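You operate a simulated robot arm through the tools that you are given. There is no shell and no other tool.

The job below is to be done with a simulated robot arm. You get a single attempt, and the scene is never put back.

JOB
Try the three beacons and stand the dead one in the blue Repairs tray.
Fine: switch the other two off again.

It is judged by the outcome, as a careful person would: the job done as asked, and still so three seconds after it is handed in. It fails if anything else is knocked over, pushed out of place, dropped, spilled or broken.

ROBOT AND FRAMES
A 6-joint arm with a two-finger parallel gripper, fixed in place. Base frame: the origin is at the foot of the arm, x ahead of it, y to its left, z up; the work surface is at about z = 0.87. Lengths are in m, angles in degrees, forces in N, time in s.
With the tool pointing down near the work surface it reaches from about 0.34 to 0.86 m from the base axis. Its first joint turns from -115.0 to 115.0 degrees. Payload 3.43 kg.
The TCP is the grasp point between the finger pads, 0.034 m short of the fingertips. In the tool frame z runs along the fingers and y along their closing line. Largest opening 0.128 m; finger width 0.024, thickness 0.012; the body of the gripper, 0.048 by 0.13 m, starts 0.096 m behind the TCP.
Orientation is told as [roll, pitch, yaw] about the base's x, y, z axes, in that order, counted from this pose: with the fingers straight down and closing along the base's y, the tool's x points along the base's -x, its y along +y and its z along -z.

CONTROLS
- The arm moves only by the tool nudge_tool. Its argument "moves" is a list of rows, each a list of 2 entries, a list of its own where there are three numbers: the shift along the tool's x, y, z in units of 500 mm (1.0 is 500 mm), then the turn, a rotation vector about the tool's x, y, z in units of 120 degrees (1.0 is 120 degrees). In form: [[[tx, ty, tz], [wx, wy, wz]], ...]. A call has 1 to 20 rows; each row is the pose to reach, as a shift and turn from the pose commanded when the call began, along the tool's axes at that moment. "gripper" is the finger opening in m, from 0 to 0.128, set as the call begins (left out, the last holds). A call with a number of a shift or a turn outside -1 to 1 is refused whole. Rows are played at 5 a second. More than 0.05 m and 8.6 degrees between two rows, or a gripper value outside its range, and nothing of the call is played. A pose out of reach is approached as far as the arm can. The call stops where the force on the tool passes 40 N (or 10 N more than at its start, if that is more) or the arm is blocked; 0.2 s more then pass. Each finger travels about 0.108 m/s and halts on what it meets, pressing with about 29 N; the grip force reading is that of the motor and also rises with nothing between the fingers. The clock runs only during rows and for 0.2 s after the last one: add rows that repeat a pose to give the fingers time. The reply holds the time, the measured pose of the TCP, the force on the tool along the base axes, the opening and the grip force, in the units named above and with some noise, with the torque about the TCP (base axes, N m) and any sound that the robot's microphone picked up.
- Cameras (640 x 400 px; columns grow to the right, rows downward): "scene" is fixed at [0.0509, -0.5, 1.6787]; the picture's right is [0.96, -0.27, 0.00], its down [-0.12, -0.43, -0.89] and it looks along [0.24, 0.86, -0.45] (base axes); focal length 326 px, centre (320, 200). "wrist" rides on the gripper at [0.076, -0.011, -0.16] in the tool frame; the picture's right is [0.15, 0.99, 0.00], its down [-0.88, 0.13, -0.46] and it looks along [-0.45, 0.07, 0.89] (tool axes); focal length 234 px, centre (320, 200). There is no depth. A picture from a camera that has moved, and an enlarged one, comes with that camera's place and axes in the base frame and with its lens.
- get_image(camera): a new picture of that camera. It takes no simulated time.
- raise_lower(by): slides the trunk up (or, below 0, down) by that many m; the arm rides with it, the base frame stays. It gives what a move gives, with no picture.
- inspect(camera, box): a new picture of the part [left, top, right, bottom] of that camera's present view, enlarged. It takes no simulated time.
- hand_in(): hands the job in; it is judged then, once.

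Nothing tells you positions but the pictures and the camera data. Unless the task says otherwise, let go and move clear before handing in.

The tools are called after ">>>" as name(argument=value, ...) on one line, values as JSON. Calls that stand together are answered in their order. nudge_tool: Moves the arm, as the interface text tells. Its arguments: {"type":"object","properties":{"moves":{"type":"array","items":{"type":"array"}},"gripper":{"type":"number"}},"required":["moves"]} The other tools are called the same way: raise_lower (by) slides the trunk up or down; get_image (camera) takes a picture; inspect (camera, box) takes an enlarged picture of a part of a camera's view; hand_in () hands the job in.

At the start:

```text
t: 0.0
tool_pos: [0.3154, 0.4711, 1.3081]
tcp_rot: [0.1, -0.1, 0.1]
force: [0.2, -0.2, 0.4]
wrist_torque: [0.0, -0.02, -0.02]
grip_width: 0.1278
finger_force: 0.0
trunk travel left (down, up): [-0.725, 0.065]
```

scene: 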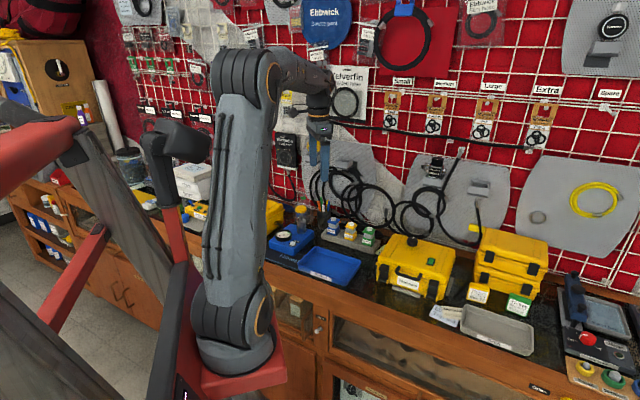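
wrist: 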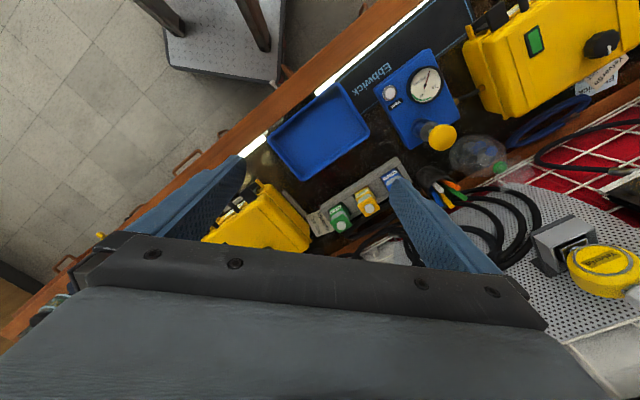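

I see a bench with a blue tray, a blue gauge box, three small beacon-like items (blue, yellow, green) in a grey rack, and yellow cases. I'll look closer before moving.

>>> inspect(camera="scene", box=[250, 190, 410, 290])

>>> inspect(camera="wrist", box=[220, 60, 540, 260])

>>> inspect(camera="scene", box=[420, 220, 640, 400])

>>> inspect(camera="scene", box=[0, 40, 300, 240])

```text
4.00 times, centred on (330, 240) of scene
camera zoom: at [0.0509, -0.5, 1.6787], right [0.96, -0.27, 0.0], down [-0.12, -0.43, -0.89], along [0.24, 0.86, -0.45], focal length 1303 px, centre (280, 40)
```

zoom: 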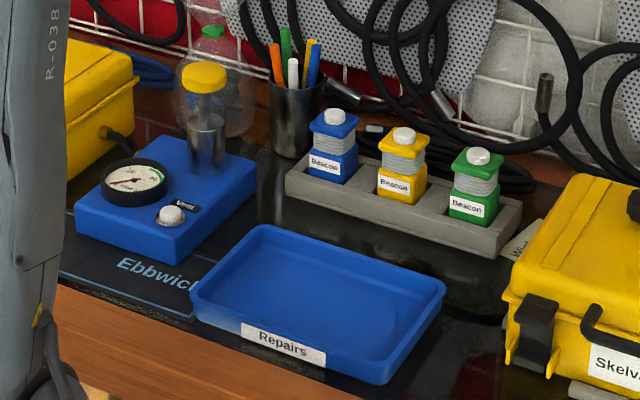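

```text
2.00 times, centred on (380, 160) of wrist
camera zoom: at [0.24, 0.4601, 1.4689], right [-0.15, 0.99, 0.0], down [0.88, 0.13, 0.46], along [0.45, 0.07, -0.89], focal length 468 px, centre (200, 280)
```

zoom: 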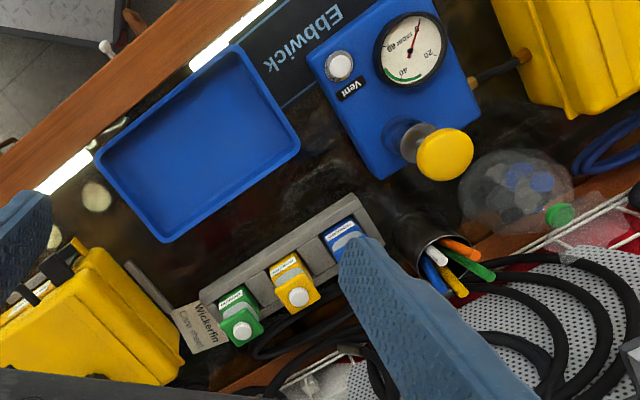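

```text
2.22 times, centred on (530, 310) of scene
camera zoom: at [0.0509, -0.5, 1.6787], right [0.96, -0.27, 0.0], down [-0.12, -0.43, -0.89], along [0.24, 0.86, -0.45], focal length 724 px, centre (-147, -44)
```

zoom: 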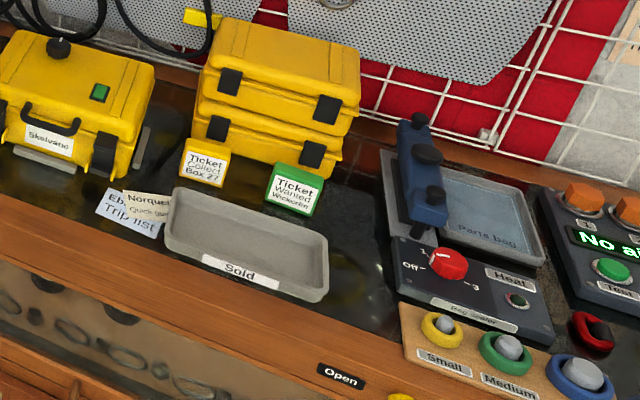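

```text
2.00 times, centred on (150, 140) of scene
camera zoom: at [0.0509, -0.5, 1.6787], right [0.96, -0.27, 0.0], down [-0.12, -0.43, -0.89], along [0.24, 0.86, -0.45], focal length 652 px, centre (660, 320)
```

zoom: 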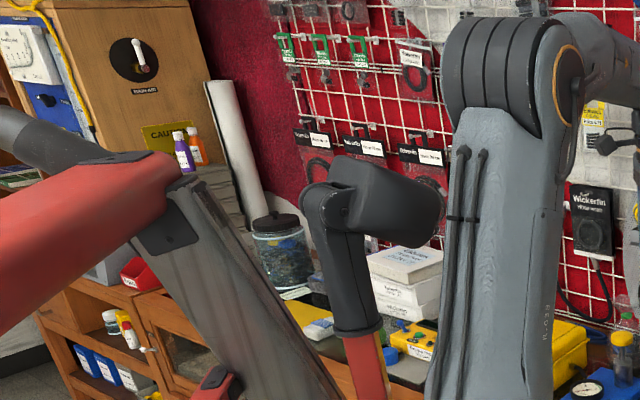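

The beacons are in the grey rack, with domes at roughly blue (0.445,0.687), yellow (0.505,0.63) and green (0.565,0.566), z≈0.955. The Repairs tray is centred at about (0.357,0.476), and everything is turned 45°. Next I'll move to hover high above the yellow one with yaw 45° to look closer.

>>> nudge_tool(moves=[[[-0.0425, 0.035, 0.027], [0, 0, -0.046875]], [[-0.085, 0.07, 0.054], [0, 0, -0.09375]], [[-0.1275, 0.105, 0.081], [0, 0, -0.140625]], [[-0.17, 0.14, 0.108], [0, 0, -0.1875]], [[-0.2125, 0.175, 0.135], [0, 0, -0.234375]], [[-0.255, 0.21, 0.162], [0, 0, -0.28125]], [[-0.2975, 0.245, 0.189], [0, 0, -0.328125]], [[-0.34, 0.28, 0.216], [0, 0, -0.375]], [[-0.34, 0.28, 0.216], [0, 0, -0.375]]])

>>> get_image(camera="wrist")

>>> get_image(camera="scene")

```text
t: 2.0
tool_pos: [0.4861, 0.6121, 1.199]
tcp_rot: [-0.1, 0.0, 44.9]
force: [-0.2, 0.4, -0.2]
wrist_torque: [0.01, 0.0, -0.02]
grip_width: 0.128
finger_force: 0.0
trunk travel left (down, up): [-0.725, 0.065]
```

```text
taken
camera wrist: at [0.4403, 0.5498, 1.3591], right [-0.8, 0.59, 0.0], down [0.53, 0.72, 0.46], along [0.27, 0.37, -0.89], focal length 234 px, centre (320, 200)
```

wrist: 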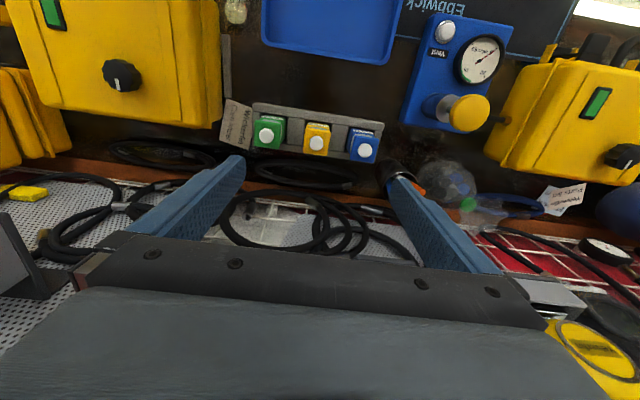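

```text
taken
```

scene: 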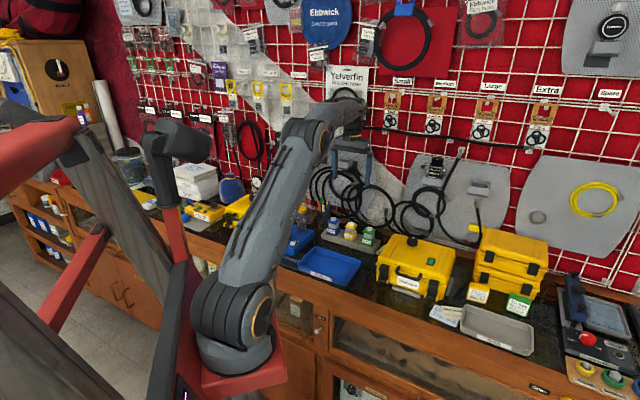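

>>> inspect(camera="wrist", box=[240, 90, 400, 190])

>>> inspect(camera="scene", box=[310, 150, 390, 250])

```text
4.00 times, centred on (320, 140) of wrist
camera zoom: at [0.4403, 0.5498, 1.3591], right [-0.8, 0.59, 0.0], down [0.53, 0.72, 0.46], along [0.27, 0.37, -0.89], focal length 937 px, centre (320, 440)
```

zoom: 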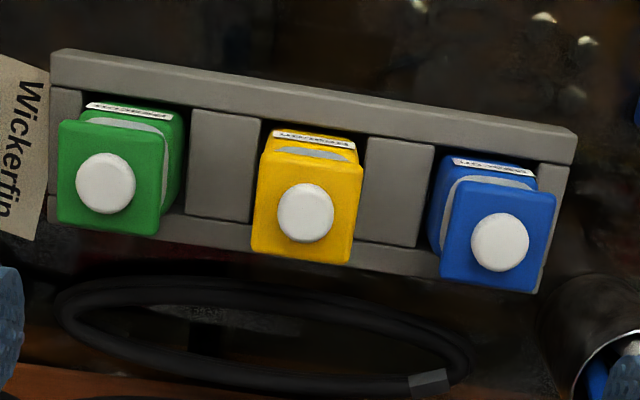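

```text
4.00 times, centred on (350, 200) of scene
camera zoom: at [0.0509, -0.5, 1.6787], right [0.96, -0.27, 0.0], down [-0.12, -0.43, -0.89], along [0.24, 0.86, -0.45], focal length 1303 px, centre (200, 200)
```

zoom: 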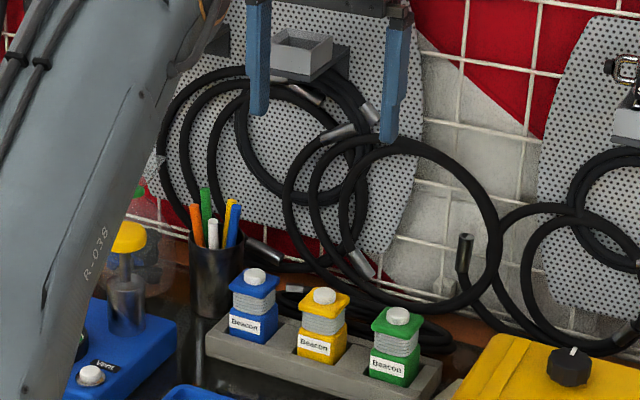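

The three beacons have white push buttons on top and grey ribbed bands, which may be lenses. I'll close the fingers and come down above the yellow one.

>>> nudge_tool(moves=[[[-0.0085, -0.0011, 0.075], [0, 0, 0]], [[-0.017, -0.0022, 0.15], [0, 0, 0]], [[-0.0254, -0.0034, 0.226], [0, 0, 0]], [[-0.0339, -0.0045, 0.301], [0, 0, 0]], [[-0.0424, -0.0057, 0.36], [0, 0, 0]], [[-0.0424, -0.0057, 0.36], [0, 0, 0]]], gripper=0)

>>> get_image(camera="wrist")

>>> inspect(camera="scene", box=[310, 190, 390, 240])

```text
t: 3.4
tool_pos: [0.5029, 0.6262, 1.0225]
tcp_rot: [0.0, 0.0, 45.0]
force: [-0.5, -0.1, 0.1]
wrist_torque: [0.02, 0.01, -0.01]
grip_width: 0.0001
finger_force: 29.2
trunk travel left (down, up): [-0.725, 0.065]
```

```text
taken
camera wrist: at [0.4561, 0.5643, 1.1814], right [-0.8, 0.6, 0.0], down [0.53, 0.72, 0.46], along [0.27, 0.37, -0.89], focal length 234 px, centre (320, 200)
```

wrist: 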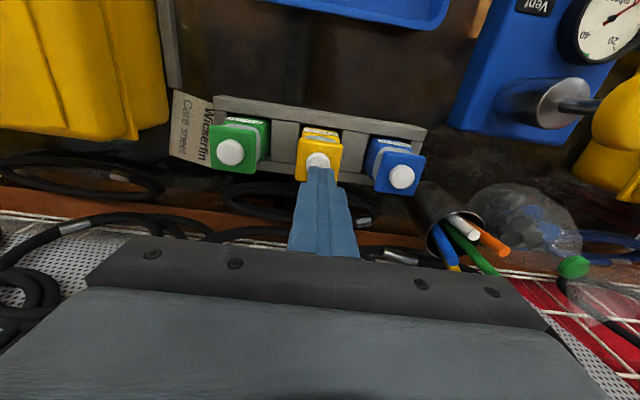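

```text
8.00 times, centred on (350, 215) of scene
camera zoom: at [0.0509, -0.5, 1.6787], right [0.96, -0.27, 0.0], down [-0.12, -0.43, -0.89], along [0.24, 0.86, -0.45], focal length 2606 px, centre (80, 80)
```

zoom: 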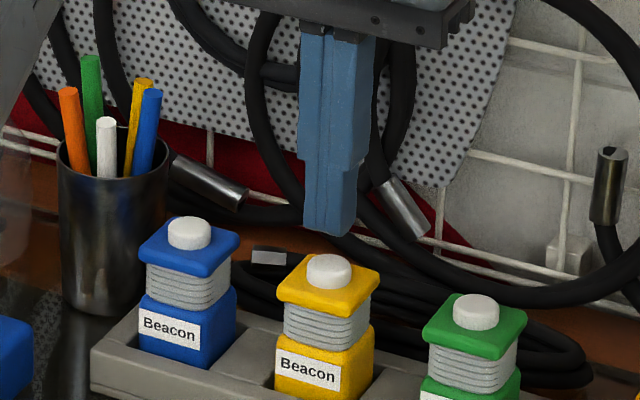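

The fingertip is lined up over the yellow button. I'll come down in small steps and watch the force.

>>> nudge_tool(moves=[[[0, 0, 0.02], [0, 0, 0]], [[0, 0, 0.036], [0, 0, 0]], [[0, 0, 0.044], [0, 0, 0]], [[0, 0, 0.044], [0, 0, 0]]])

>>> inspect(camera="scene", box=[310, 190, 390, 240])

```text
t: 4.4
tool_pos: [0.503, 0.625, 0.9996]
tcp_rot: [0.0, 0.0, 45.1]
force: [-1.7, 1.1, 2.7]
wrist_torque: [0.02, 0.08, 0.0]
grip_width: 0.0
finger_force: 29.0
trunk travel left (down, up): [-0.725, 0.065]
heard: click
```

```text
8.00 times, centred on (350, 215) of scene
camera zoom: at [0.0509, -0.5, 1.6787], right [0.96, -0.27, 0.0], down [-0.12, -0.43, -0.89], along [0.24, 0.86, -0.45], focal length 2606 px, centre (80, 80)
```

zoom: 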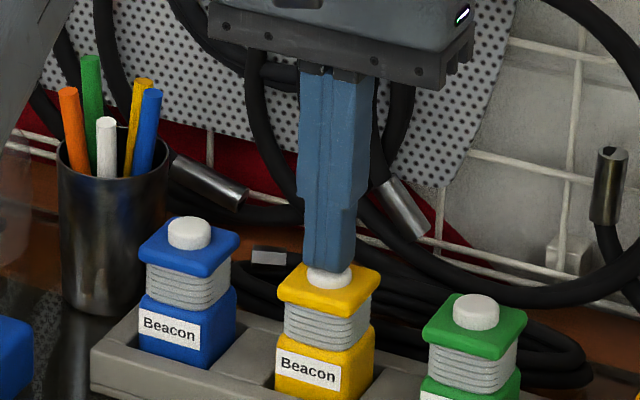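

There was a click on contact at about 3 N, but no light yet. I'll lift off and look.

>>> nudge_tool(moves=[[[0, 0, -0.02], [0, 0, 0]], [[0, 0, -0.044], [0, 0, 0]], [[0, 0, -0.044], [0, 0, 0]]])

>>> inspect(camera="scene", box=[310, 190, 390, 240])

>>> get_image(camera="wrist")

```text
t: 5.2
tool_pos: [0.5025, 0.6247, 1.0228]
tcp_rot: [0.0, 0.1, 45.1]
force: [0.2, 0.0, 0.3]
wrist_torque: [-0.01, -0.02, 0.0]
grip_width: 0.0
finger_force: 29.2
trunk travel left (down, up): [-0.725, 0.065]
```

```text
8.00 times, centred on (350, 215) of scene
camera zoom: at [0.0509, -0.5, 1.6787], right [0.96, -0.27, 0.0], down [-0.12, -0.43, -0.89], along [0.24, 0.86, -0.45], focal length 2606 px, centre (80, 80)
```

zoom: 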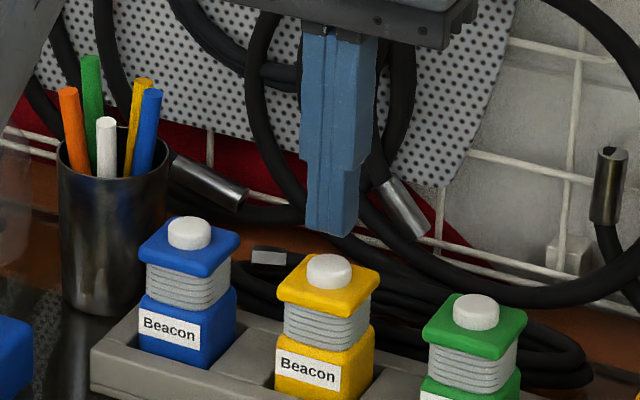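

```text
taken
camera wrist: at [0.4572, 0.5638, 1.1812], right [-0.8, 0.6, 0.0], down [0.53, 0.72, 0.46], along [0.27, 0.37, -0.89], focal length 234 px, centre (320, 200)
```

wrist: 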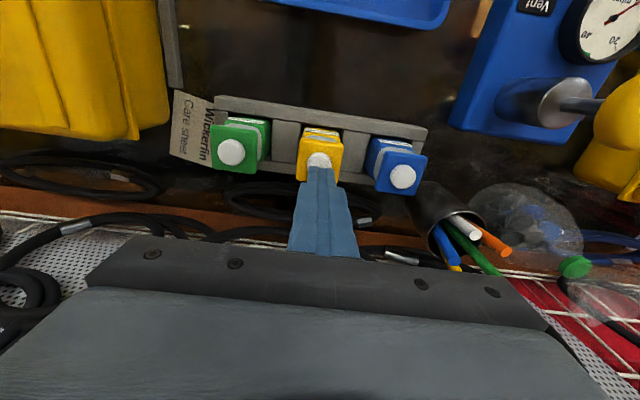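

No light shows on the yellow one, though it could blink or need a different press. I'll try green next to learn what "on" looks like.

>>> nudge_tool(moves=[[[0, -0.085, -0.01], [0, 0, 0]], [[0, -0.17, 0], [0, 0, 0]], [[0, -0.17, 0], [0, 0, 0]]])

>>> inspect(camera="scene", box=[310, 190, 390, 240])

>>> get_image(camera="wrist")

```text
t: 6.0
tool_pos: [0.5631, 0.5635, 1.0232]
tcp_rot: [0.1, -0.1, 45.2]
force: [-0.5, 0.2, 0.2]
wrist_torque: [0.0, -0.02, 0.04]
grip_width: 0.0002
finger_force: 29.0
trunk travel left (down, up): [-0.725, 0.065]
```

```text
8.00 times, centred on (350, 215) of scene
camera zoom: at [0.0509, -0.5, 1.6787], right [0.96, -0.27, 0.0], down [-0.12, -0.43, -0.89], along [0.24, 0.86, -0.45], focal length 2606 px, centre (80, 80)
```

zoom: 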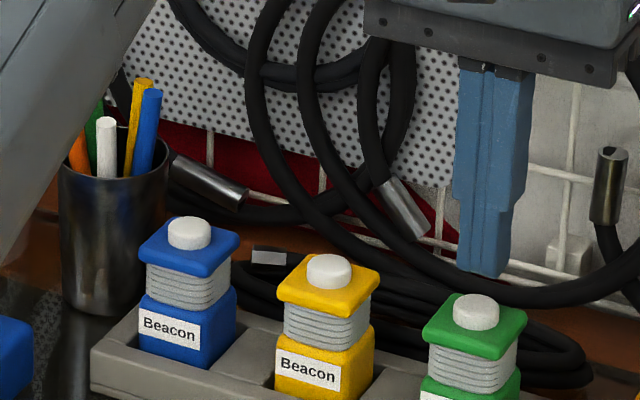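

```text
taken
camera wrist: at [0.5168, 0.5012, 1.1823], right [-0.8, 0.59, 0.0], down [0.53, 0.72, 0.46], along [0.27, 0.37, -0.89], focal length 234 px, centre (320, 200)
```

wrist: 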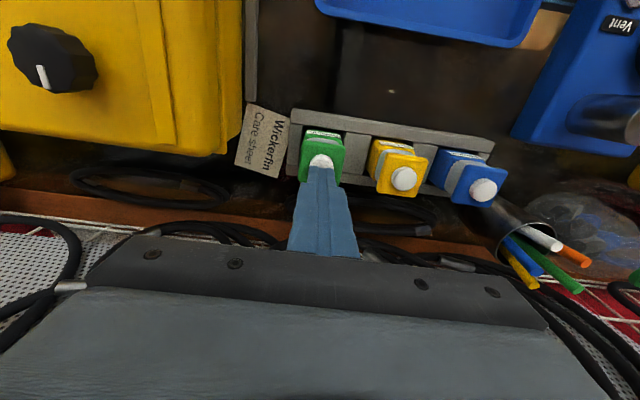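

The finger is over the green button; pressing it the same way.

>>> nudge_tool(moves=[[[0, 0, 0.02], [0, 0, 0]], [[0, 0, 0.036], [0, 0, 0]], [[0, 0, 0.044], [0, 0, 0]], [[0, 0, 0.044], [0, 0, 0]]])

>>> inspect(camera="scene", box=[310, 195, 390, 245])

```text
t: 7.0
tool_pos: [0.5624, 0.5647, 1.0001]
tcp_rot: [0.0, 0.0, 45.0]
force: [-1.3, -1.4, 1.8]
wrist_torque: [-0.04, -0.01, 0.01]
grip_width: 0.0
finger_force: 28.9
trunk travel left (down, up): [-0.725, 0.065]
heard: click
```

```text
8.00 times, centred on (350, 220) of scene
camera zoom: at [0.0509, -0.5, 1.6787], right [0.96, -0.27, 0.0], down [-0.12, -0.43, -0.89], along [0.24, 0.86, -0.45], focal length 2606 px, centre (80, 40)
```

zoom: 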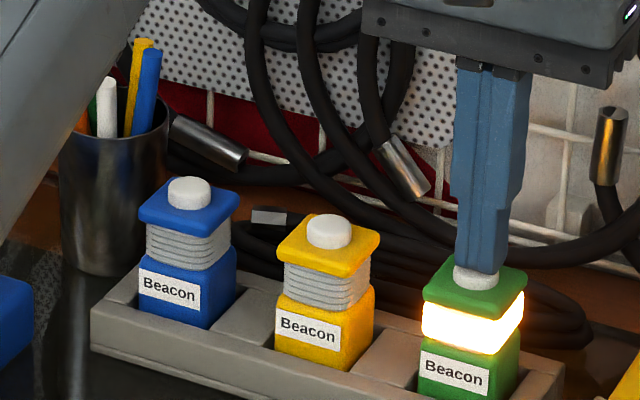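

Green lights up, so it works. I'll lift off, check it, then press again to turn it off.

>>> nudge_tool(moves=[[[0, 0, -0.02], [0, 0, 0]], [[0, 0, -0.044], [0, 0, 0]], [[0, 0, -0.044], [0, 0, 0]]])

>>> inspect(camera="scene", box=[310, 195, 390, 245])

```text
t: 7.8
tool_pos: [0.5629, 0.564, 1.0206]
tcp_rot: [0.0, 0.0, 45.0]
force: [0.5, 0.0, 0.0]
wrist_torque: [0.01, 0.0, 0.01]
grip_width: 0.0
finger_force: 28.2
trunk travel left (down, up): [-0.725, 0.065]
```

```text
8.00 times, centred on (350, 220) of scene
camera zoom: at [0.0509, -0.5, 1.6787], right [0.96, -0.27, 0.0], down [-0.12, -0.43, -0.89], along [0.24, 0.86, -0.45], focal length 2606 px, centre (80, 40)
```

zoom: 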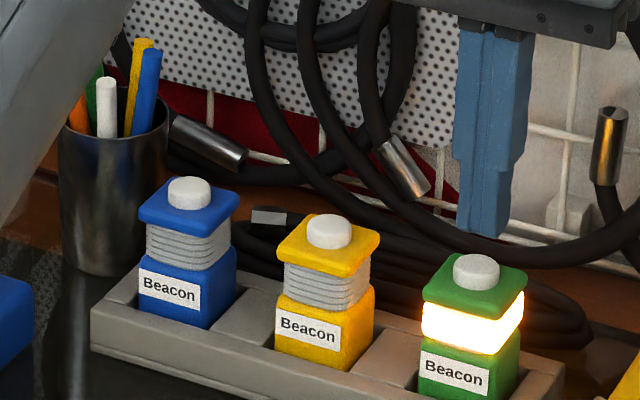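

Green stays lit. Pressing it once more and lifting, to switch it off.

>>> nudge_tool(moves=[[[0, 0, 0.02], [0, 0, 0]], [[0, 0, 0.036], [0, 0, 0]], [[0, 0, 0.044], [0, 0, 0]], [[0, 0, 0.044], [0, 0, 0]], [[0, 0, 0.02], [0, 0, 0]], [[0, 0, 0], [0, 0, 0]], [[0, 0, 0], [0, 0, 0]]])

>>> inspect(camera="scene", box=[310, 195, 390, 245])

```text
t: 9.4
tool_pos: [0.5648, 0.5657, 1.0207]
tcp_rot: [0.0, -0.1, 45.1]
force: [0.6, -0.5, -0.4]
wrist_torque: [0.04, -0.03, 0.01]
grip_width: 0.0001
finger_force: 29.0
trunk travel left (down, up): [-0.725, 0.065]
heard: click
```

```text
8.00 times, centred on (350, 220) of scene
camera zoom: at [0.0509, -0.5, 1.6787], right [0.96, -0.27, 0.0], down [-0.12, -0.43, -0.89], along [0.24, 0.86, -0.45], focal length 2606 px, centre (80, 40)
```

zoom: 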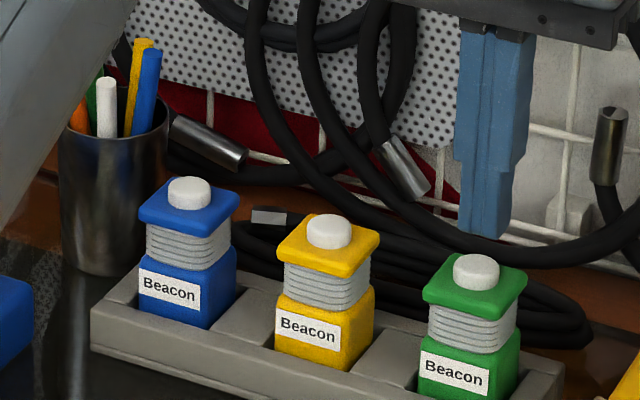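

Green is off again. Next is blue, 0.17 m along the rack; the pen cup there sits lower than the gripper body.

>>> nudge_tool(moves=[[[0, 0.08, -0.03], [0, 0, 0]], [[0, 0.16, -0.03], [0, 0, 0]], [[0, 0.25, -0.03], [0, 0, 0]], [[0, 0.341, 0], [0, 0, 0]], [[0, 0.341, 0], [0, 0, 0]]])

>>> inspect(camera="scene", box=[310, 195, 390, 245])

>>> get_image(camera="wrist")

```text
t: 10.6
tool_pos: [0.445, 0.6861, 1.0213]
tcp_rot: [0.1, 0.0, 45.0]
force: [-0.1, 0.0, -0.1]
wrist_torque: [0.01, 0.0, -0.01]
grip_width: 0.0
finger_force: 29.2
trunk travel left (down, up): [-0.725, 0.065]
```

```text
8.00 times, centred on (350, 220) of scene
camera zoom: at [0.0509, -0.5, 1.6787], right [0.96, -0.27, 0.0], down [-0.12, -0.43, -0.89], along [0.24, 0.86, -0.45], focal length 2606 px, centre (80, 40)
```

zoom: 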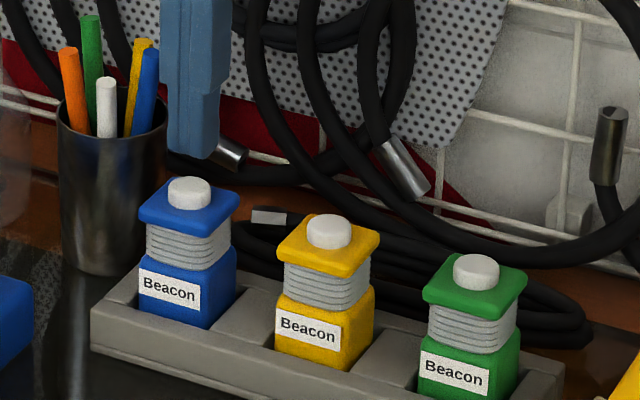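

```text
taken
camera wrist: at [0.3992, 0.624, 1.1808], right [-0.8, 0.6, 0.0], down [0.53, 0.72, 0.46], along [0.27, 0.37, -0.89], focal length 234 px, centre (320, 200)
```

wrist: 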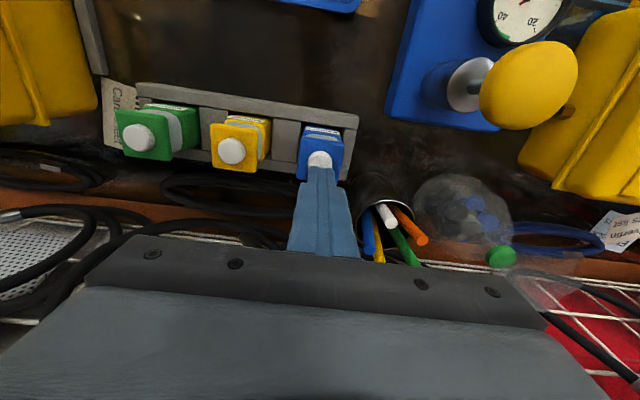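

The finger is over the blue button and the pens stay well below the gripper body. Pressing blue.

>>> nudge_tool(moves=[[[0, 0, 0.02], [0, 0, 0]], [[0, 0, 0.036], [0, 0, 0]], [[0, 0, 0.044], [0, 0, 0]], [[0, 0, 0.044], [0, 0, 0]], [[0, 0, 0.02], [0, 0, 0]], [[0, 0, 0], [0, 0, 0]]])

>>> inspect(camera="scene", box=[310, 195, 390, 245])

```text
t: 12.0
tool_pos: [0.4431, 0.6843, 1.0211]
tcp_rot: [0.1, 0.0, 45.0]
force: [0.1, 0.5, 0.0]
wrist_torque: [-0.02, -0.01, 0.01]
grip_width: 0.0002
finger_force: 29.1
trunk travel left (down, up): [-0.725, 0.065]
heard: click
```

```text
8.00 times, centred on (350, 220) of scene
camera zoom: at [0.0509, -0.5, 1.6787], right [0.96, -0.27, 0.0], down [-0.12, -0.43, -0.89], along [0.24, 0.86, -0.45], focal length 2606 px, centre (80, 40)
```

zoom: 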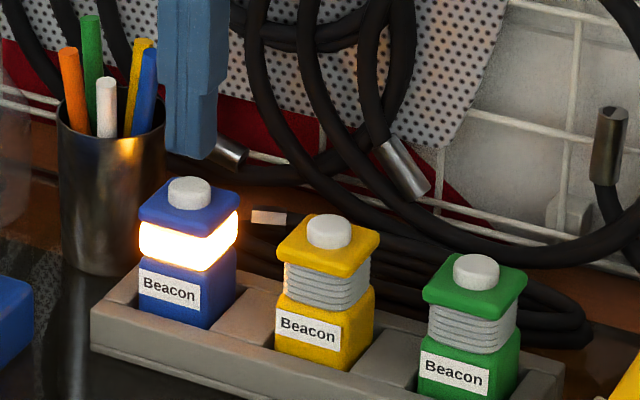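

Blue works too, so yellow is the dead one. I'll switch blue off.

>>> nudge_tool(moves=[[[0, 0, 0.02], [0, 0, 0]], [[0, 0, 0.036], [0, 0, 0]], [[0, 0, 0.044], [0, 0, 0]], [[0, 0, 0.044], [0, 0, 0]], [[0, 0, 0.02], [0, 0, 0]], [[0, 0, 0], [0, 0, 0]]])

>>> inspect(camera="scene", box=[310, 195, 390, 245])

```text
t: 13.4
tool_pos: [0.4426, 0.6846, 1.0227]
tcp_rot: [-0.1, 0.0, 45.1]
force: [0.2, 0.4, 0.3]
wrist_torque: [-0.01, 0.0, 0.02]
grip_width: 0.0
finger_force: 29.2
trunk travel left (down, up): [-0.725, 0.065]
heard: click
```

```text
8.00 times, centred on (350, 220) of scene
camera zoom: at [0.0509, -0.5, 1.6787], right [0.96, -0.27, 0.0], down [-0.12, -0.43, -0.89], along [0.24, 0.86, -0.45], focal length 2606 px, centre (80, 40)
```

zoom: 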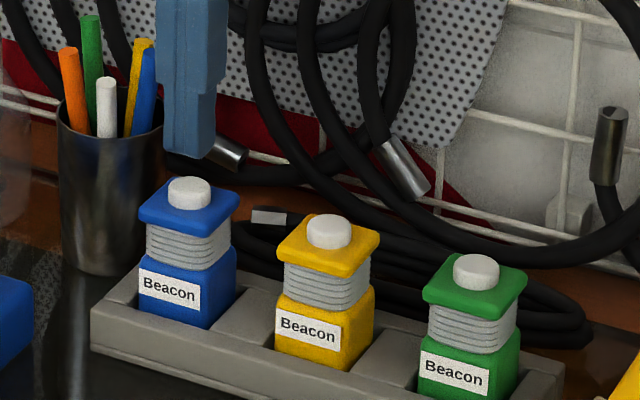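

Blue and green are both off. I'll press yellow once more to confirm it is dead and put its switch back as it was.

>>> nudge_tool(moves=[[[0, -0.085, -0.03], [0, 0, 0]], [[0, -0.17, 0], [0, 0, 0]], [[0, -0.17, 0.02], [0, 0, 0]], [[0, -0.17, 0.036], [0, 0, 0]], [[0, -0.17, 0.044], [0, 0, 0]], [[0, -0.17, 0.044], [0, 0, 0]], [[0, -0.17, 0.02], [0, 0, 0]], [[0, -0.17, -0.04], [0, 0, 0]], [[0, -0.17, -0.04], [0, 0, 0]]])

>>> inspect(camera="scene", box=[310, 195, 390, 245])

>>> inspect(camera="wrist", box=[180, 50, 460, 225])

```text
t: 15.4
tool_pos: [0.5026, 0.6244, 1.0412]
tcp_rot: [0.0, 0.0, 45.0]
force: [-0.5, -0.6, 0.3]
wrist_torque: [0.0, -0.03, 0.03]
grip_width: 0.0
finger_force: 29.1
trunk travel left (down, up): [-0.725, 0.065]
heard: click
```

```text
8.00 times, centred on (350, 220) of scene
camera zoom: at [0.0509, -0.5, 1.6787], right [0.96, -0.27, 0.0], down [-0.12, -0.43, -0.89], along [0.24, 0.86, -0.45], focal length 2606 px, centre (80, 40)
```

zoom: 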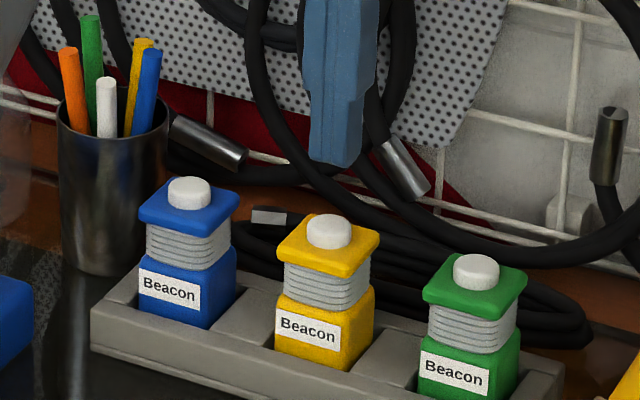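

```text
2.29 times, centred on (320, 138) of wrist
camera zoom: at [0.4577, 0.5624, 1.1999], right [-0.8, 0.6, 0.0], down [0.53, 0.72, 0.46], along [0.27, 0.37, -0.89], focal length 535 px, centre (320, 343)
```

zoom: 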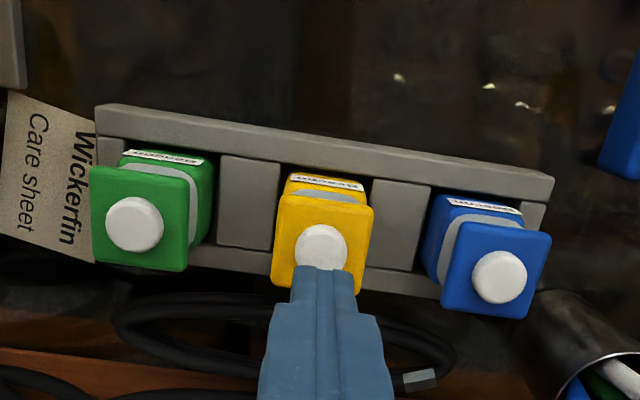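

Yellow clicked again and stayed dark, so it's confirmed dead. I'll open to 70 mm and come down over it with the fingers in the gaps along the rack, tips staying above the rack.

>>> nudge_tool(moves=[[[0, 0, 0], [0, 0, 0]], [[0.005, 0, 0], [0, 0, 0]], [[0.005, 0, 0.03], [0, 0, 0]], [[0.005, 0, 0.06], [0, 0, 0]], [[0.005, 0, 0.06], [0, 0, 0]]], gripper=0.07)

>>> inspect(camera="wrist", box=[180, 50, 460, 225])

>>> inspect(camera="scene", box=[310, 195, 390, 245])

```text
t: 16.6
tool_pos: [0.5019, 0.6224, 1.0114]
tcp_rot: [0.0, 0.1, 44.9]
force: [-0.1, 0.0, 0.3]
wrist_torque: [0.0, 0.0, 0.03]
grip_width: 0.07
finger_force: 0.1
trunk travel left (down, up): [-0.725, 0.065]
```

```text
2.29 times, centred on (320, 138) of wrist
camera zoom: at [0.4556, 0.5605, 1.1706], right [-0.8, 0.6, 0.0], down [0.53, 0.72, 0.46], along [0.27, 0.37, -0.89], focal length 535 px, centre (320, 343)
```

zoom: 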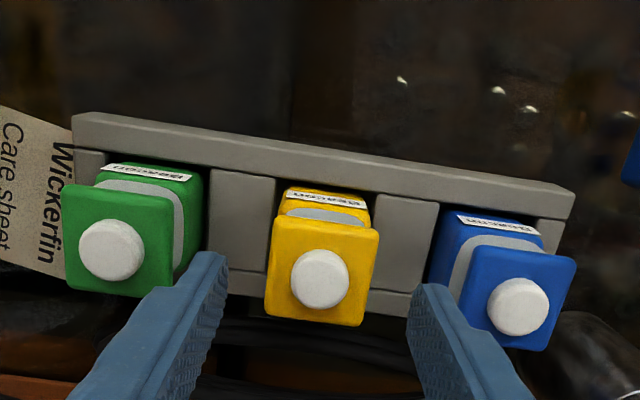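

```text
8.00 times, centred on (350, 220) of scene
camera zoom: at [0.0509, -0.5, 1.6787], right [0.96, -0.27, 0.0], down [-0.12, -0.43, -0.89], along [0.24, 0.86, -0.45], focal length 2606 px, centre (80, 40)
```

zoom: 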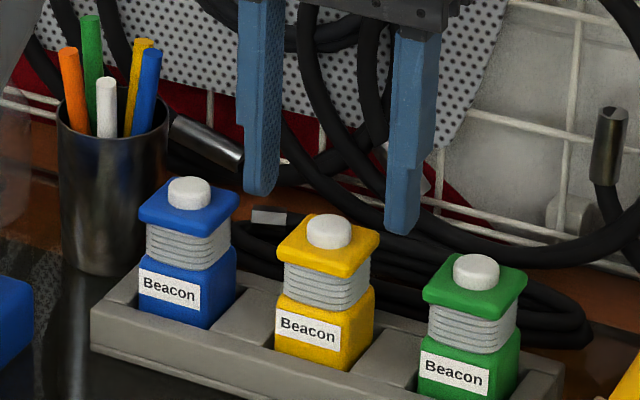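

The fingers line up around yellow with clearance on both sides. Narrowing slightly and descending to the grasp height.

>>> nudge_tool(moves=[[[0, 0, 0], [0, 0, 0]], [[0, 0, 0.03], [0, 0, 0]], [[0, 0, 0.06], [0, 0, 0]], [[0, 0, 0.09], [0, 0, 0]], [[0, 0, 0.115], [0, 0, 0]], [[0, 0, 0.135], [0, 0, 0]], [[0, 0, 0.135], [0, 0, 0]]], gripper=0.065)

>>> inspect(camera="wrist", box=[180, 50, 460, 225])

>>> inspect(camera="scene", box=[310, 195, 390, 245])

```text
t: 18.2
tool_pos: [0.499, 0.6215, 0.9436]
tcp_rot: [-0.1, 0.0, 45.0]
force: [0.9, -0.2, -0.1]
wrist_torque: [0.0, 0.01, 0.0]
grip_width: 0.0648
finger_force: 0.1
trunk travel left (down, up): [-0.725, 0.065]
```

```text
2.29 times, centred on (320, 138) of wrist
camera zoom: at [0.4548, 0.5611, 1.1031], right [-0.8, 0.6, 0.0], down [0.53, 0.72, 0.46], along [0.27, 0.37, -0.89], focal length 535 px, centre (320, 343)
```

zoom: 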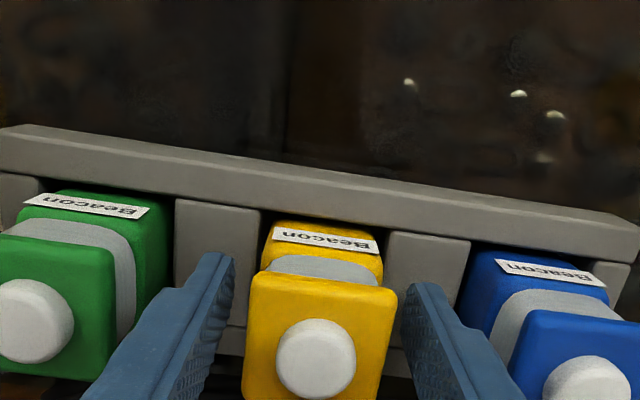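

```text
8.00 times, centred on (350, 220) of scene
camera zoom: at [0.0509, -0.5, 1.6787], right [0.96, -0.27, 0.0], down [-0.12, -0.43, -0.89], along [0.24, 0.86, -0.45], focal length 2606 px, centre (80, 40)
```

zoom: 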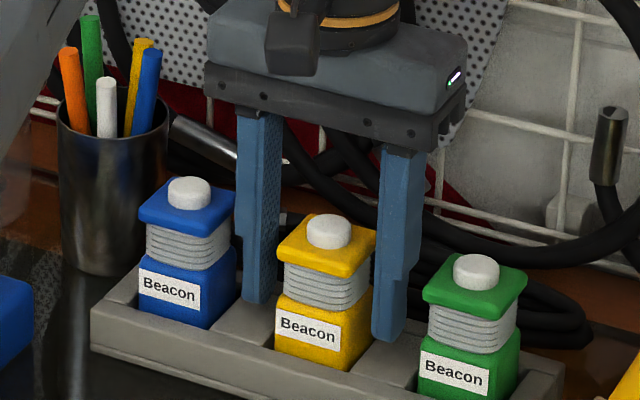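

The fingers straddle yellow evenly, clear of its neighbours and the rack. Closing the grip.

>>> nudge_tool(moves=[[[0, 0, 0], [0, 0, 0]], [[0, 0, 0], [0, 0, 0]], [[0, 0, 0], [0, 0, 0]], [[0, 0, 0], [0, 0, 0]]], gripper=0.03)

>>> inspect(camera="wrist", box=[180, 50, 460, 225])

```text
t: 19.2
tool_pos: [0.5002, 0.6235, 0.9436]
tcp_rot: [-0.1, 0.0, 45.0]
force: [0.2, 0.0, 0.1]
wrist_torque: [0.01, 0.01, 0.0]
grip_width: 0.0435
finger_force: 28.8
trunk travel left (down, up): [-0.725, 0.065]
```

```text
2.29 times, centred on (320, 138) of wrist
camera zoom: at [0.4548, 0.5611, 1.1033], right [-0.8, 0.6, 0.0], down [0.53, 0.72, 0.46], along [0.27, 0.37, -0.89], focal length 535 px, centre (320, 343)
```

zoom: 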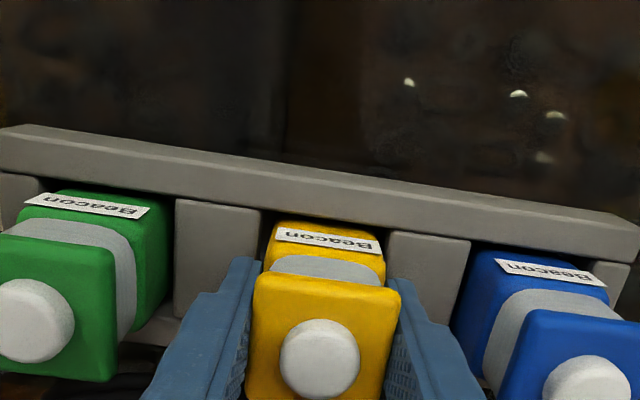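

Gripped at 43.5 mm wide. Lifting slowly straight out of the pocket.

>>> nudge_tool(moves=[[[0, 0, -0.01], [0, 0, 0]], [[0, 0, -0.03], [0, 0, 0]], [[0, 0, -0.06], [0, 0, 0]], [[0, 0, -0.1], [0, 0, 0]], [[0, 0, -0.14], [0, 0, 0]], [[0, 0, -0.18], [0, 0, 0]], [[0, 0, -0.18], [0, 0, 0]]])

>>> get_image(camera="scene")

>>> get_image(camera="wrist")

>>> inspect(camera="scene", box=[290, 180, 410, 290])

```text
t: 20.8
tool_pos: [0.5001, 0.6244, 1.0351]
tcp_rot: [0.0, 0.0, 45.1]
force: [-0.1, -0.8, -1.6]
wrist_torque: [0.02, -0.01, 0.0]
grip_width: 0.0435
finger_force: 29.1
trunk travel left (down, up): [-0.725, 0.065]
```

```text
taken
```

scene: 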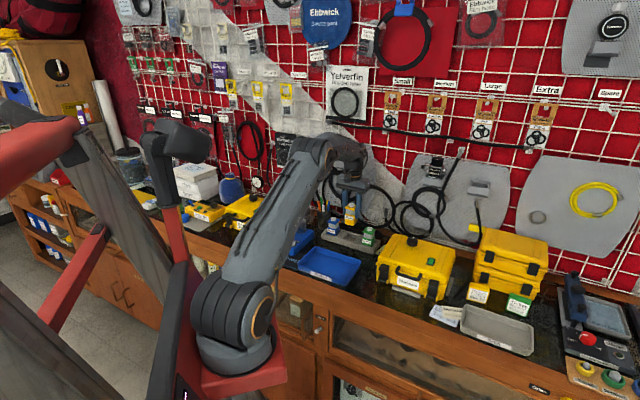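

```text
taken
camera wrist: at [0.4546, 0.5618, 1.1936], right [-0.8, 0.6, 0.0], down [0.53, 0.72, 0.46], along [0.27, 0.37, -0.89], focal length 234 px, centre (320, 200)
```

wrist: 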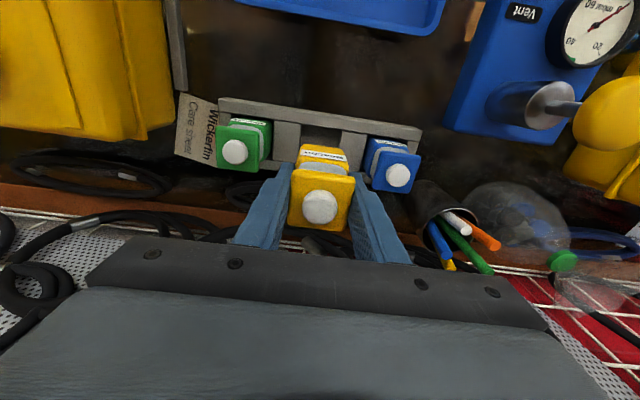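

```text
3.64 times, centred on (350, 235) of scene
camera zoom: at [0.0509, -0.5, 1.6787], right [0.96, -0.27, 0.0], down [-0.12, -0.43, -0.89], along [0.24, 0.86, -0.45], focal length 1184 px, centre (211, 73)
```

zoom: 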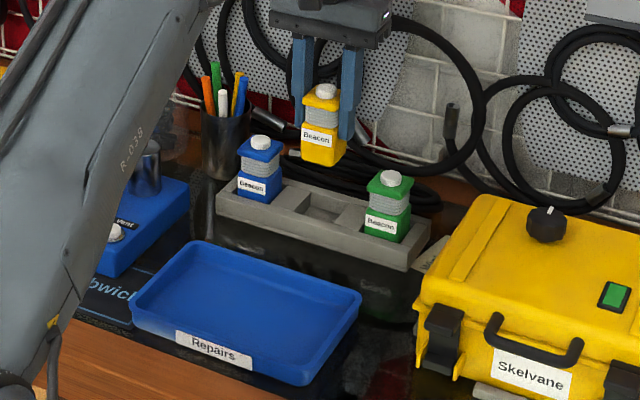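

Yellow came out cleanly; green and blue haven't moved. I'll carry it straight back toward the robot, over the centre of the Repairs tray.

>>> nudge_tool(moves=[[[0.03, -0.001, 0], [0, 0, 0]], [[0.09, -0.003, 0], [0, 0, 0]], [[0.15, -0.006, 0], [0, 0, 0]], [[0.21, -0.008, 0], [0, 0, 0]], [[0.27, -0.011, 0], [0, 0, 0]], [[0.33, -0.014, 0], [0, 0, 0]], [[0.385, -0.016, 0], [0, 0, 0]], [[0.413, -0.017, 0], [0, 0, 0]], [[0.413, -0.017, 0], [0, 0, 0]]])

>>> inspect(camera="scene", box=[250, 180, 410, 290])

>>> get_image(camera="wrist")

```text
t: 22.8
tool_pos: [0.3597, 0.4713, 1.0328]
tcp_rot: [-0.1, 0.0, 45.0]
force: [0.2, 0.6, -1.1]
wrist_torque: [-0.02, 0.03, 0.0]
grip_width: 0.0436
finger_force: 29.7
trunk travel left (down, up): [-0.725, 0.065]
```

```text
3.64 times, centred on (330, 235) of scene
camera zoom: at [0.0509, -0.5, 1.6787], right [0.96, -0.27, 0.0], down [-0.12, -0.43, -0.89], along [0.24, 0.86, -0.45], focal length 1184 px, centre (284, 73)
```

zoom: 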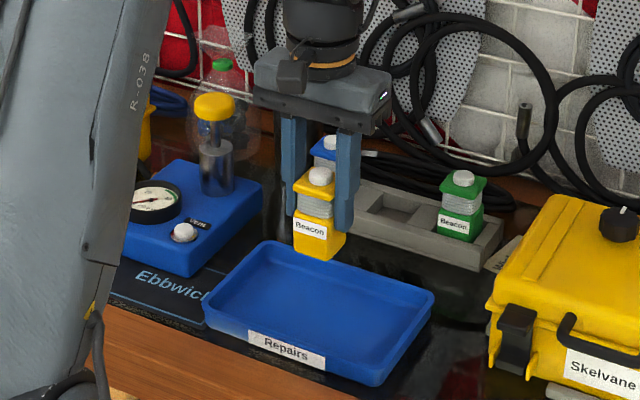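

```text
taken
camera wrist: at [0.3137, 0.41, 1.1927], right [-0.8, 0.6, 0.0], down [0.53, 0.72, 0.46], along [0.27, 0.37, -0.89], focal length 234 px, centre (320, 200)
```

wrist: 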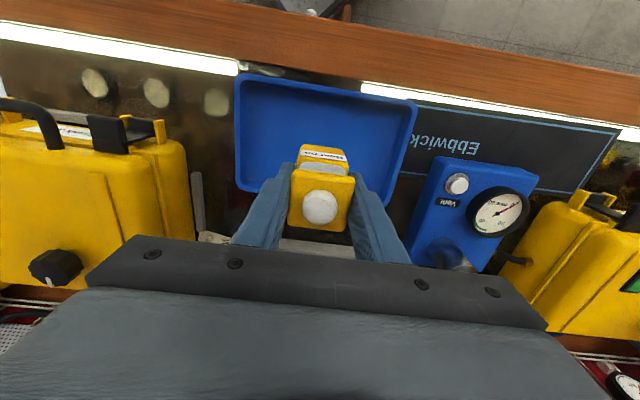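

The beacon is centred over the tray. Lowering to just above the tray floor.

>>> nudge_tool(moves=[[[0, 0, 0.03], [0, 0, 0]], [[0, 0, 0.07], [0, 0, 0]], [[0, 0, 0.11], [0, 0, 0]], [[0, 0, 0.14], [0, 0, 0]], [[0, 0, 0.155], [0, 0, 0]], [[0, 0, 0.155], [0, 0, 0]]])

>>> inspect(camera="scene", box=[280, 210, 380, 280])

```text
t: 24.2
tool_pos: [0.3628, 0.4717, 0.9557]
tcp_rot: [0.0, 0.0, 45.0]
force: [0.2, -0.1, -0.7]
wrist_torque: [0.0, 0.01, -0.02]
grip_width: 0.0435
finger_force: 29.1
trunk travel left (down, up): [-0.725, 0.065]
```

```text
5.71 times, centred on (330, 245) of scene
camera zoom: at [0.0509, -0.5, 1.6787], right [0.96, -0.27, 0.0], down [-0.12, -0.43, -0.89], along [0.24, 0.86, -0.45], focal length 1861 px, centre (263, -57)
```

zoom: 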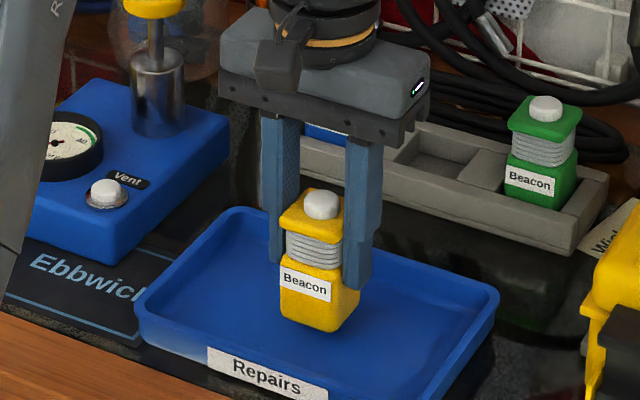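

Well inside the tray, with a small gap left underneath. Lowering in 1–2 mm steps until it touches.

>>> nudge_tool(moves=[[[0, 0, 0.004], [0, 0, 0]], [[0, 0, 0.008], [0, 0, 0]], [[0, 0, 0.012], [0, 0, 0]], [[0, 0, 0.016], [0, 0, 0]], [[0, 0, 0.016], [0, 0, 0]]])

>>> inspect(camera="scene", box=[280, 210, 380, 280])

```text
t: 25.4
tool_pos: [0.3619, 0.4703, 0.948]
tcp_rot: [-0.1, 0.0, 44.9]
force: [-1.3, 0.7, -1.6]
wrist_torque: [0.0, -0.01, 0.02]
grip_width: 0.0437
finger_force: 29.1
trunk travel left (down, up): [-0.725, 0.065]
```

```text
5.71 times, centred on (330, 245) of scene
camera zoom: at [0.0509, -0.5, 1.6787], right [0.96, -0.27, 0.0], down [-0.12, -0.43, -0.89], along [0.24, 0.86, -0.45], focal length 1861 px, centre (263, -57)
```

zoom: 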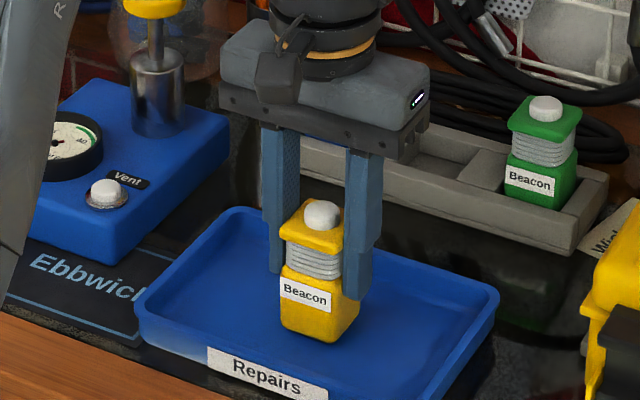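

No contact yet. Continuing down in 1 mm steps.

>>> nudge_tool(moves=[[[0, 0, 0.002], [0, 0, 0]], [[0, 0, 0.004], [0, 0, 0]], [[0, 0, 0.006], [0, 0, 0]], [[0, 0, 0.006], [0, 0, 0]]])

```text
t: 26.4
tool_pos: [0.3605, 0.4712, 0.9453]
tcp_rot: [0.1, 0.0, 45.1]
force: [0.3, 0.4, -2.1]
wrist_torque: [0.02, 0.0, 0.02]
grip_width: 0.0439
finger_force: 29.2
trunk travel left (down, up): [-0.725, 0.065]
```

Still free. Another 3 mm in fine steps.

>>> nudge_tool(moves=[[[0, 0, 0.002], [0, 0, 0]], [[0, 0, 0.004], [0, 0, 0]], [[0, 0, 0.006], [0, 0, 0]], [[0, 0, 0.006], [0, 0, 0]]])

>>> inspect(camera="scene", box=[300, 230, 360, 275])

```text
t: 27.4
tool_pos: [0.3615, 0.4719, 0.9429]
tcp_rot: [0.0, -0.2, 45.1]
force: [-0.8, -1.4, 9.0]
wrist_torque: [-0.14, 0.07, -0.02]
grip_width: 0.0435
finger_force: 29.7
trunk travel left (down, up): [-0.725, 0.065]
```

```text
8.89 times, centred on (330, 252) of scene
camera zoom: at [0.0509, -0.5, 1.6787], right [0.96, -0.27, 0.0], down [-0.12, -0.43, -0.89], along [0.24, 0.86, -0.45], focal length 2895 px, centre (231, -267)
```

zoom: 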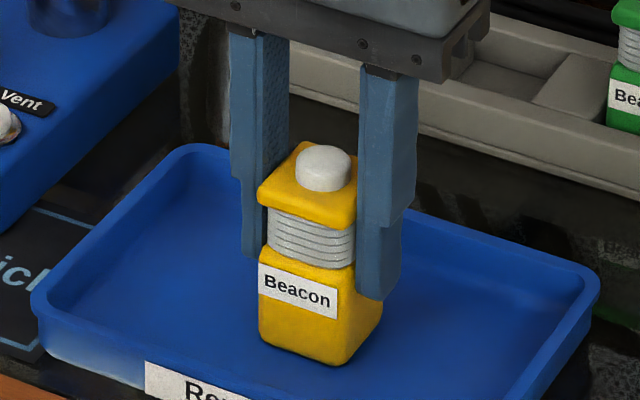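

It's touching, at about 9 N up. I'll ease off half a millimetre, then open the fingers.

>>> nudge_tool(moves=[[[0, 0, -0.001], [0, 0, 0]], [[0, 0, -0.001], [0, 0, 0]]])

>>> nudge_tool(moves=[[[0, 0, 0], [0, 0, 0]], [[0, 0, 0], [0, 0, 0]], [[0, 0, 0], [0, 0, 0]]], gripper=0.075)

>>> inspect(camera="scene", box=[300, 230, 360, 275])

>>> get_image(camera="wrist")

```text
t: 28.0
tool_pos: [0.3602, 0.4715, 0.9425]
tcp_rot: [0.0, -0.1, 45.1]
force: [1.0, 1.1, 10.2]
wrist_torque: [0.02, 0.02, 0.01]
grip_width: 0.0435
finger_force: 29.1
trunk travel left (down, up): [-0.725, 0.065]
```

```text
t: 28.8
tool_pos: [0.3605, 0.4716, 0.9434]
tcp_rot: [0.0, 0.0, 45.0]
force: [-0.9, 0.3, 0.3]
wrist_torque: [0.01, 0.01, -0.01]
grip_width: 0.0751
finger_force: 0.0
trunk travel left (down, up): [-0.725, 0.065]
```

```text
8.89 times, centred on (330, 252) of scene
camera zoom: at [0.0509, -0.5, 1.6787], right [0.96, -0.27, 0.0], down [-0.12, -0.43, -0.89], along [0.24, 0.86, -0.45], focal length 2895 px, centre (231, -267)
```

zoom: 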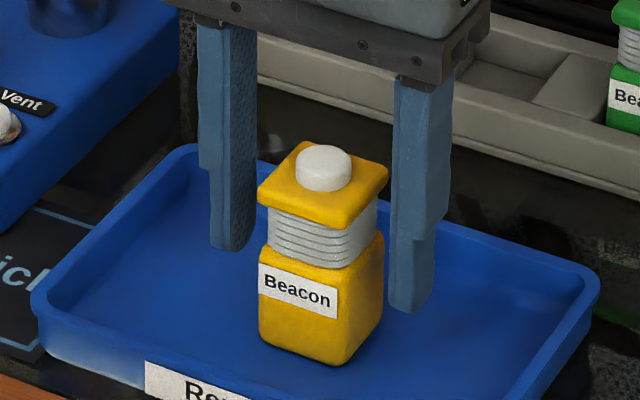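

```text
taken
camera wrist: at [0.3155, 0.4094, 1.1016], right [-0.8, 0.6, 0.0], down [0.53, 0.72, 0.46], along [0.27, 0.37, -0.89], focal length 234 px, centre (320, 200)
```

wrist: 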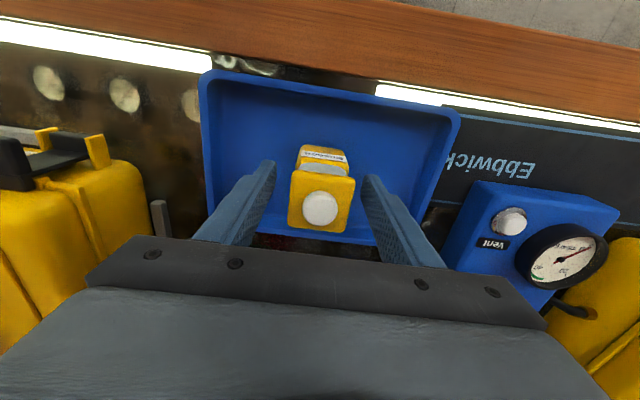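

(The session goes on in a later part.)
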